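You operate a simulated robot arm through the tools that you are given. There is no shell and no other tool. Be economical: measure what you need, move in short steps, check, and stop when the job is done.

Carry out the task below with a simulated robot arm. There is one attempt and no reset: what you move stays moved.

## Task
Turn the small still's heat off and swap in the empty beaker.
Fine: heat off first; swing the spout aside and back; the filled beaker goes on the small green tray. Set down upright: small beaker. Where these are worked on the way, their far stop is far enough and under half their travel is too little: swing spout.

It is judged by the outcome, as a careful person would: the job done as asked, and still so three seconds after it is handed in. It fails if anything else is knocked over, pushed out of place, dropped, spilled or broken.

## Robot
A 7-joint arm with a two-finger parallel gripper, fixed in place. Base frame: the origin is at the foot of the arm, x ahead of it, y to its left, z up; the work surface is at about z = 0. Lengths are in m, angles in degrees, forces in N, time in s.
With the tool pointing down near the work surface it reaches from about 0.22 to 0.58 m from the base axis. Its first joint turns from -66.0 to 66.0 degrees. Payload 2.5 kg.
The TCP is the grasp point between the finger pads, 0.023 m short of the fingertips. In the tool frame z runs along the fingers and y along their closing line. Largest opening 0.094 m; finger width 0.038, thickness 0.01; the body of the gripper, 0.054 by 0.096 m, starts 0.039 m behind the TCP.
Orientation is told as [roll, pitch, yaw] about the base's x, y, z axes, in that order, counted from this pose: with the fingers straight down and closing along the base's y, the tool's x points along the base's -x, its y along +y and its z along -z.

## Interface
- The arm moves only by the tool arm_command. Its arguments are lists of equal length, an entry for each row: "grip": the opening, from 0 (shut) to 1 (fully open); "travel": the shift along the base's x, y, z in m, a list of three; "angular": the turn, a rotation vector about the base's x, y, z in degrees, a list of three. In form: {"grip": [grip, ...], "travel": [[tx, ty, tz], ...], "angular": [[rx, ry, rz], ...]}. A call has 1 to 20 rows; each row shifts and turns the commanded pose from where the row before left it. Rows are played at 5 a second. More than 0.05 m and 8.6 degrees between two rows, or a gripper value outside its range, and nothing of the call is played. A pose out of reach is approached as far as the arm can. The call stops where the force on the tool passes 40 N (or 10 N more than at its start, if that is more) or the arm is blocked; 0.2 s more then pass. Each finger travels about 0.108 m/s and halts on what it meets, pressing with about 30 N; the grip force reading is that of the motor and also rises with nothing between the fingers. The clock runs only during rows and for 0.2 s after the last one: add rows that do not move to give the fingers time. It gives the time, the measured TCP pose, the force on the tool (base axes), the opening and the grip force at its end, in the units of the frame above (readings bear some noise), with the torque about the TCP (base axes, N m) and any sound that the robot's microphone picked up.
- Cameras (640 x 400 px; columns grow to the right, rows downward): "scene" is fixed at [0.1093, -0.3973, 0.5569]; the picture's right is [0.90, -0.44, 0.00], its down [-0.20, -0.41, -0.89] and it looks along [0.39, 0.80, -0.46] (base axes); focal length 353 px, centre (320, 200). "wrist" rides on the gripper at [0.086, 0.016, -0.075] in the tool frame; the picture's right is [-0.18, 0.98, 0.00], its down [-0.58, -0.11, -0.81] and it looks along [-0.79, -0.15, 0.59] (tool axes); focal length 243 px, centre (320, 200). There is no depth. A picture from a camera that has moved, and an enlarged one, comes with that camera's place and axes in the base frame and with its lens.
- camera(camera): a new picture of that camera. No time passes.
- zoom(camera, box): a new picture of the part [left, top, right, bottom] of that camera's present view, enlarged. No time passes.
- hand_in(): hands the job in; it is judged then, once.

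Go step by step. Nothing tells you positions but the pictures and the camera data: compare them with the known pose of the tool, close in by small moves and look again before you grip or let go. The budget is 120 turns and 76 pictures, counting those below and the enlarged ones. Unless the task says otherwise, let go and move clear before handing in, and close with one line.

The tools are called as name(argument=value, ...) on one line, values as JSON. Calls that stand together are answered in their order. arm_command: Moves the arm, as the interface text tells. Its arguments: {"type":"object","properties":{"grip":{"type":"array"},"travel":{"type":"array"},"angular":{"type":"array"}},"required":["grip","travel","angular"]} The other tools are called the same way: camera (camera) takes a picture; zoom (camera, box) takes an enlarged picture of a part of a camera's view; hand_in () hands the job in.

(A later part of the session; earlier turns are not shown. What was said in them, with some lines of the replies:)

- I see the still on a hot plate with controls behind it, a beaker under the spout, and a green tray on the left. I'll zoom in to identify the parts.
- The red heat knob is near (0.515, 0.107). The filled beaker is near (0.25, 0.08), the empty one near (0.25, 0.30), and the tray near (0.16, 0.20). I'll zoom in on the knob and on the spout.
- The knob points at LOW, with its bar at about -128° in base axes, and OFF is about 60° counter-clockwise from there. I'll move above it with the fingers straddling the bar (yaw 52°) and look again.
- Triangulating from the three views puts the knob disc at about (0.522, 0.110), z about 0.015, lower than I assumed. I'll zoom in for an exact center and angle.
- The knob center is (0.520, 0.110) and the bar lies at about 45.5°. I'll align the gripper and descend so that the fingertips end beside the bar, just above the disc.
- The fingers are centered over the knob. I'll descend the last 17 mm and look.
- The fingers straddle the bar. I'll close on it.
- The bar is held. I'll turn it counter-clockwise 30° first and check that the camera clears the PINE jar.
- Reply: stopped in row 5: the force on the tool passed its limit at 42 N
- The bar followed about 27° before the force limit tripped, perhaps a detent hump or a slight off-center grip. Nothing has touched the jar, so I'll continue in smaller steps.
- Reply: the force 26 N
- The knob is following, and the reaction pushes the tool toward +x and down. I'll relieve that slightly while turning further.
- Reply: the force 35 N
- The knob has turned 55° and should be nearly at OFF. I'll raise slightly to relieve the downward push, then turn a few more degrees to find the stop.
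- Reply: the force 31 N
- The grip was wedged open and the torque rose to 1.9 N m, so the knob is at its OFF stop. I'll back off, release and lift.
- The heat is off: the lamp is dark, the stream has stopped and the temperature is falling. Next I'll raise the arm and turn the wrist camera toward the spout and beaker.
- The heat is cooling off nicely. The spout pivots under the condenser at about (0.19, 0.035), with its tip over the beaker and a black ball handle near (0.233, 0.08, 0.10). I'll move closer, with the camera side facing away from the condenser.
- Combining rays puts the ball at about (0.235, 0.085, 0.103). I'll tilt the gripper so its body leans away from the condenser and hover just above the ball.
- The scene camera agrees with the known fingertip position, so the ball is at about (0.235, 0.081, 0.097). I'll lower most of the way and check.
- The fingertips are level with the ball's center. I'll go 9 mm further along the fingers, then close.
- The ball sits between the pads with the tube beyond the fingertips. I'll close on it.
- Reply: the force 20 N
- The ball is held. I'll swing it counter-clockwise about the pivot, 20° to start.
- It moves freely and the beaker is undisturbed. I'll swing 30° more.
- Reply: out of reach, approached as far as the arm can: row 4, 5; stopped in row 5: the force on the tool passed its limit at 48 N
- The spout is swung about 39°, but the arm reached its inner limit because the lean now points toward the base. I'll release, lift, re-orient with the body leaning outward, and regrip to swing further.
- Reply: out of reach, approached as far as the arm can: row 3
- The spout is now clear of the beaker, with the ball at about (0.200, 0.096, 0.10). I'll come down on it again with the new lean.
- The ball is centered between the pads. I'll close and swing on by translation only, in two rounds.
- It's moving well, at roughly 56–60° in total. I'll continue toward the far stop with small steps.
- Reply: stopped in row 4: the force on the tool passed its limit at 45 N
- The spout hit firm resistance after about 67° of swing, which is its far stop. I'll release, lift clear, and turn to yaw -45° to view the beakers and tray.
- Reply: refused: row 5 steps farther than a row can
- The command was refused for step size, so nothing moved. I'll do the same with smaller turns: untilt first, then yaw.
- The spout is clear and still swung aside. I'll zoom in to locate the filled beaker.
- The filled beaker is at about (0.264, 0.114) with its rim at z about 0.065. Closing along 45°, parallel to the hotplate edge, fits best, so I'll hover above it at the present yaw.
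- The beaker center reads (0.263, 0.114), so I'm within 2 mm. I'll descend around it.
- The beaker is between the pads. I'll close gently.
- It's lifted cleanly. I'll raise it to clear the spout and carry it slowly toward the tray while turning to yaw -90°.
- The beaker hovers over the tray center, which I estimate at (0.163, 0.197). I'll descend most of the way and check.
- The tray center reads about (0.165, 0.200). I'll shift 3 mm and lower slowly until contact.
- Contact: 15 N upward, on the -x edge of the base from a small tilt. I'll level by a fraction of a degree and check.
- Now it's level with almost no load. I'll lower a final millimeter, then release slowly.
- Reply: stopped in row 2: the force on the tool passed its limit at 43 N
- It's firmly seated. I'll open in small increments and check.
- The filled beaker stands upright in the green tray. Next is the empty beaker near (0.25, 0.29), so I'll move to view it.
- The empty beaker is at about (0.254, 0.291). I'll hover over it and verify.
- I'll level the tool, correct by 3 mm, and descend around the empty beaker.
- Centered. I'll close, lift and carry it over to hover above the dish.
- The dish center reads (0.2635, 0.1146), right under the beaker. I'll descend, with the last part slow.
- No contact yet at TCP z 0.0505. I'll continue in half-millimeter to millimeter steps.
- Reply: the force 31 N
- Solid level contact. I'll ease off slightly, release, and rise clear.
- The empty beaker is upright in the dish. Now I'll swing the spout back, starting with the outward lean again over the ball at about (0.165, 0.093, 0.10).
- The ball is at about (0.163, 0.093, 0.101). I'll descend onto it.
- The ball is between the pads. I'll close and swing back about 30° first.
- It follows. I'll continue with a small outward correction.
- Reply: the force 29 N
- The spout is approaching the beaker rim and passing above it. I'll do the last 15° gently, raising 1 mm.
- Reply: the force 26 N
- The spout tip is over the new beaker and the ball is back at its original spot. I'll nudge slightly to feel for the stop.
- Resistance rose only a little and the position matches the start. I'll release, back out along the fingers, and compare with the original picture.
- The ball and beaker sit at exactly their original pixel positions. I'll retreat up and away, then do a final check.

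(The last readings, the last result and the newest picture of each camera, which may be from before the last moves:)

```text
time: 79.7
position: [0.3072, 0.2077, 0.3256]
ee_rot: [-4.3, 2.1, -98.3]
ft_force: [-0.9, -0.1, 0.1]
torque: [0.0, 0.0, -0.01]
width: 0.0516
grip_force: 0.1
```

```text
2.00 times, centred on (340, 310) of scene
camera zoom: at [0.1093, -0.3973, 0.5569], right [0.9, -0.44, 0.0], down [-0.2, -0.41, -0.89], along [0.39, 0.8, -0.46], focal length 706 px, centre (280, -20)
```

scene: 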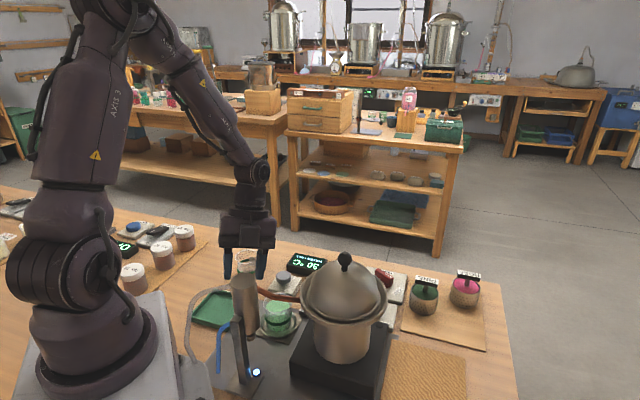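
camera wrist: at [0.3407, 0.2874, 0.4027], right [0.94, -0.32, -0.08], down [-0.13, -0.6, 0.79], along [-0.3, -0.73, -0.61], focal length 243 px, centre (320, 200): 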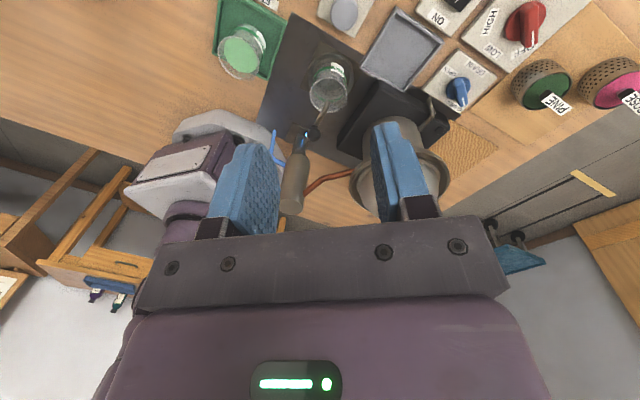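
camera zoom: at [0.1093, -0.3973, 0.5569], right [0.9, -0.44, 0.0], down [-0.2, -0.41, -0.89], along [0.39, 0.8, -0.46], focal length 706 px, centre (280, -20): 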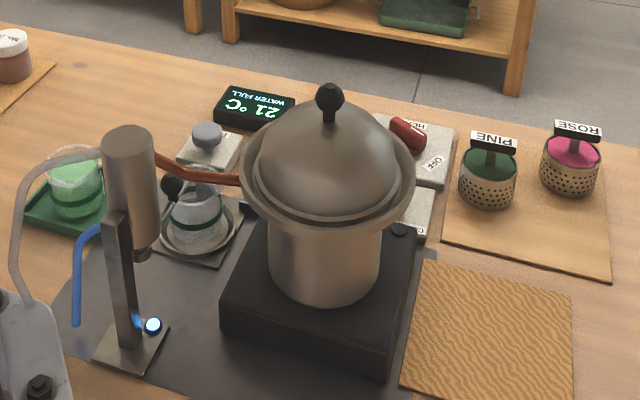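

The final check looks right: the heat is off, the filled beaker is upright on the green tray, the empty beaker is under the spout, and the arm is clear. I'm handing in.

hand_in()

```text
The job is handed in.
```

The heat is off, the filled beaker is upright on the small green tray, and the empty beaker stands under the spout, which I swung aside to its far stop and returned to its original position.
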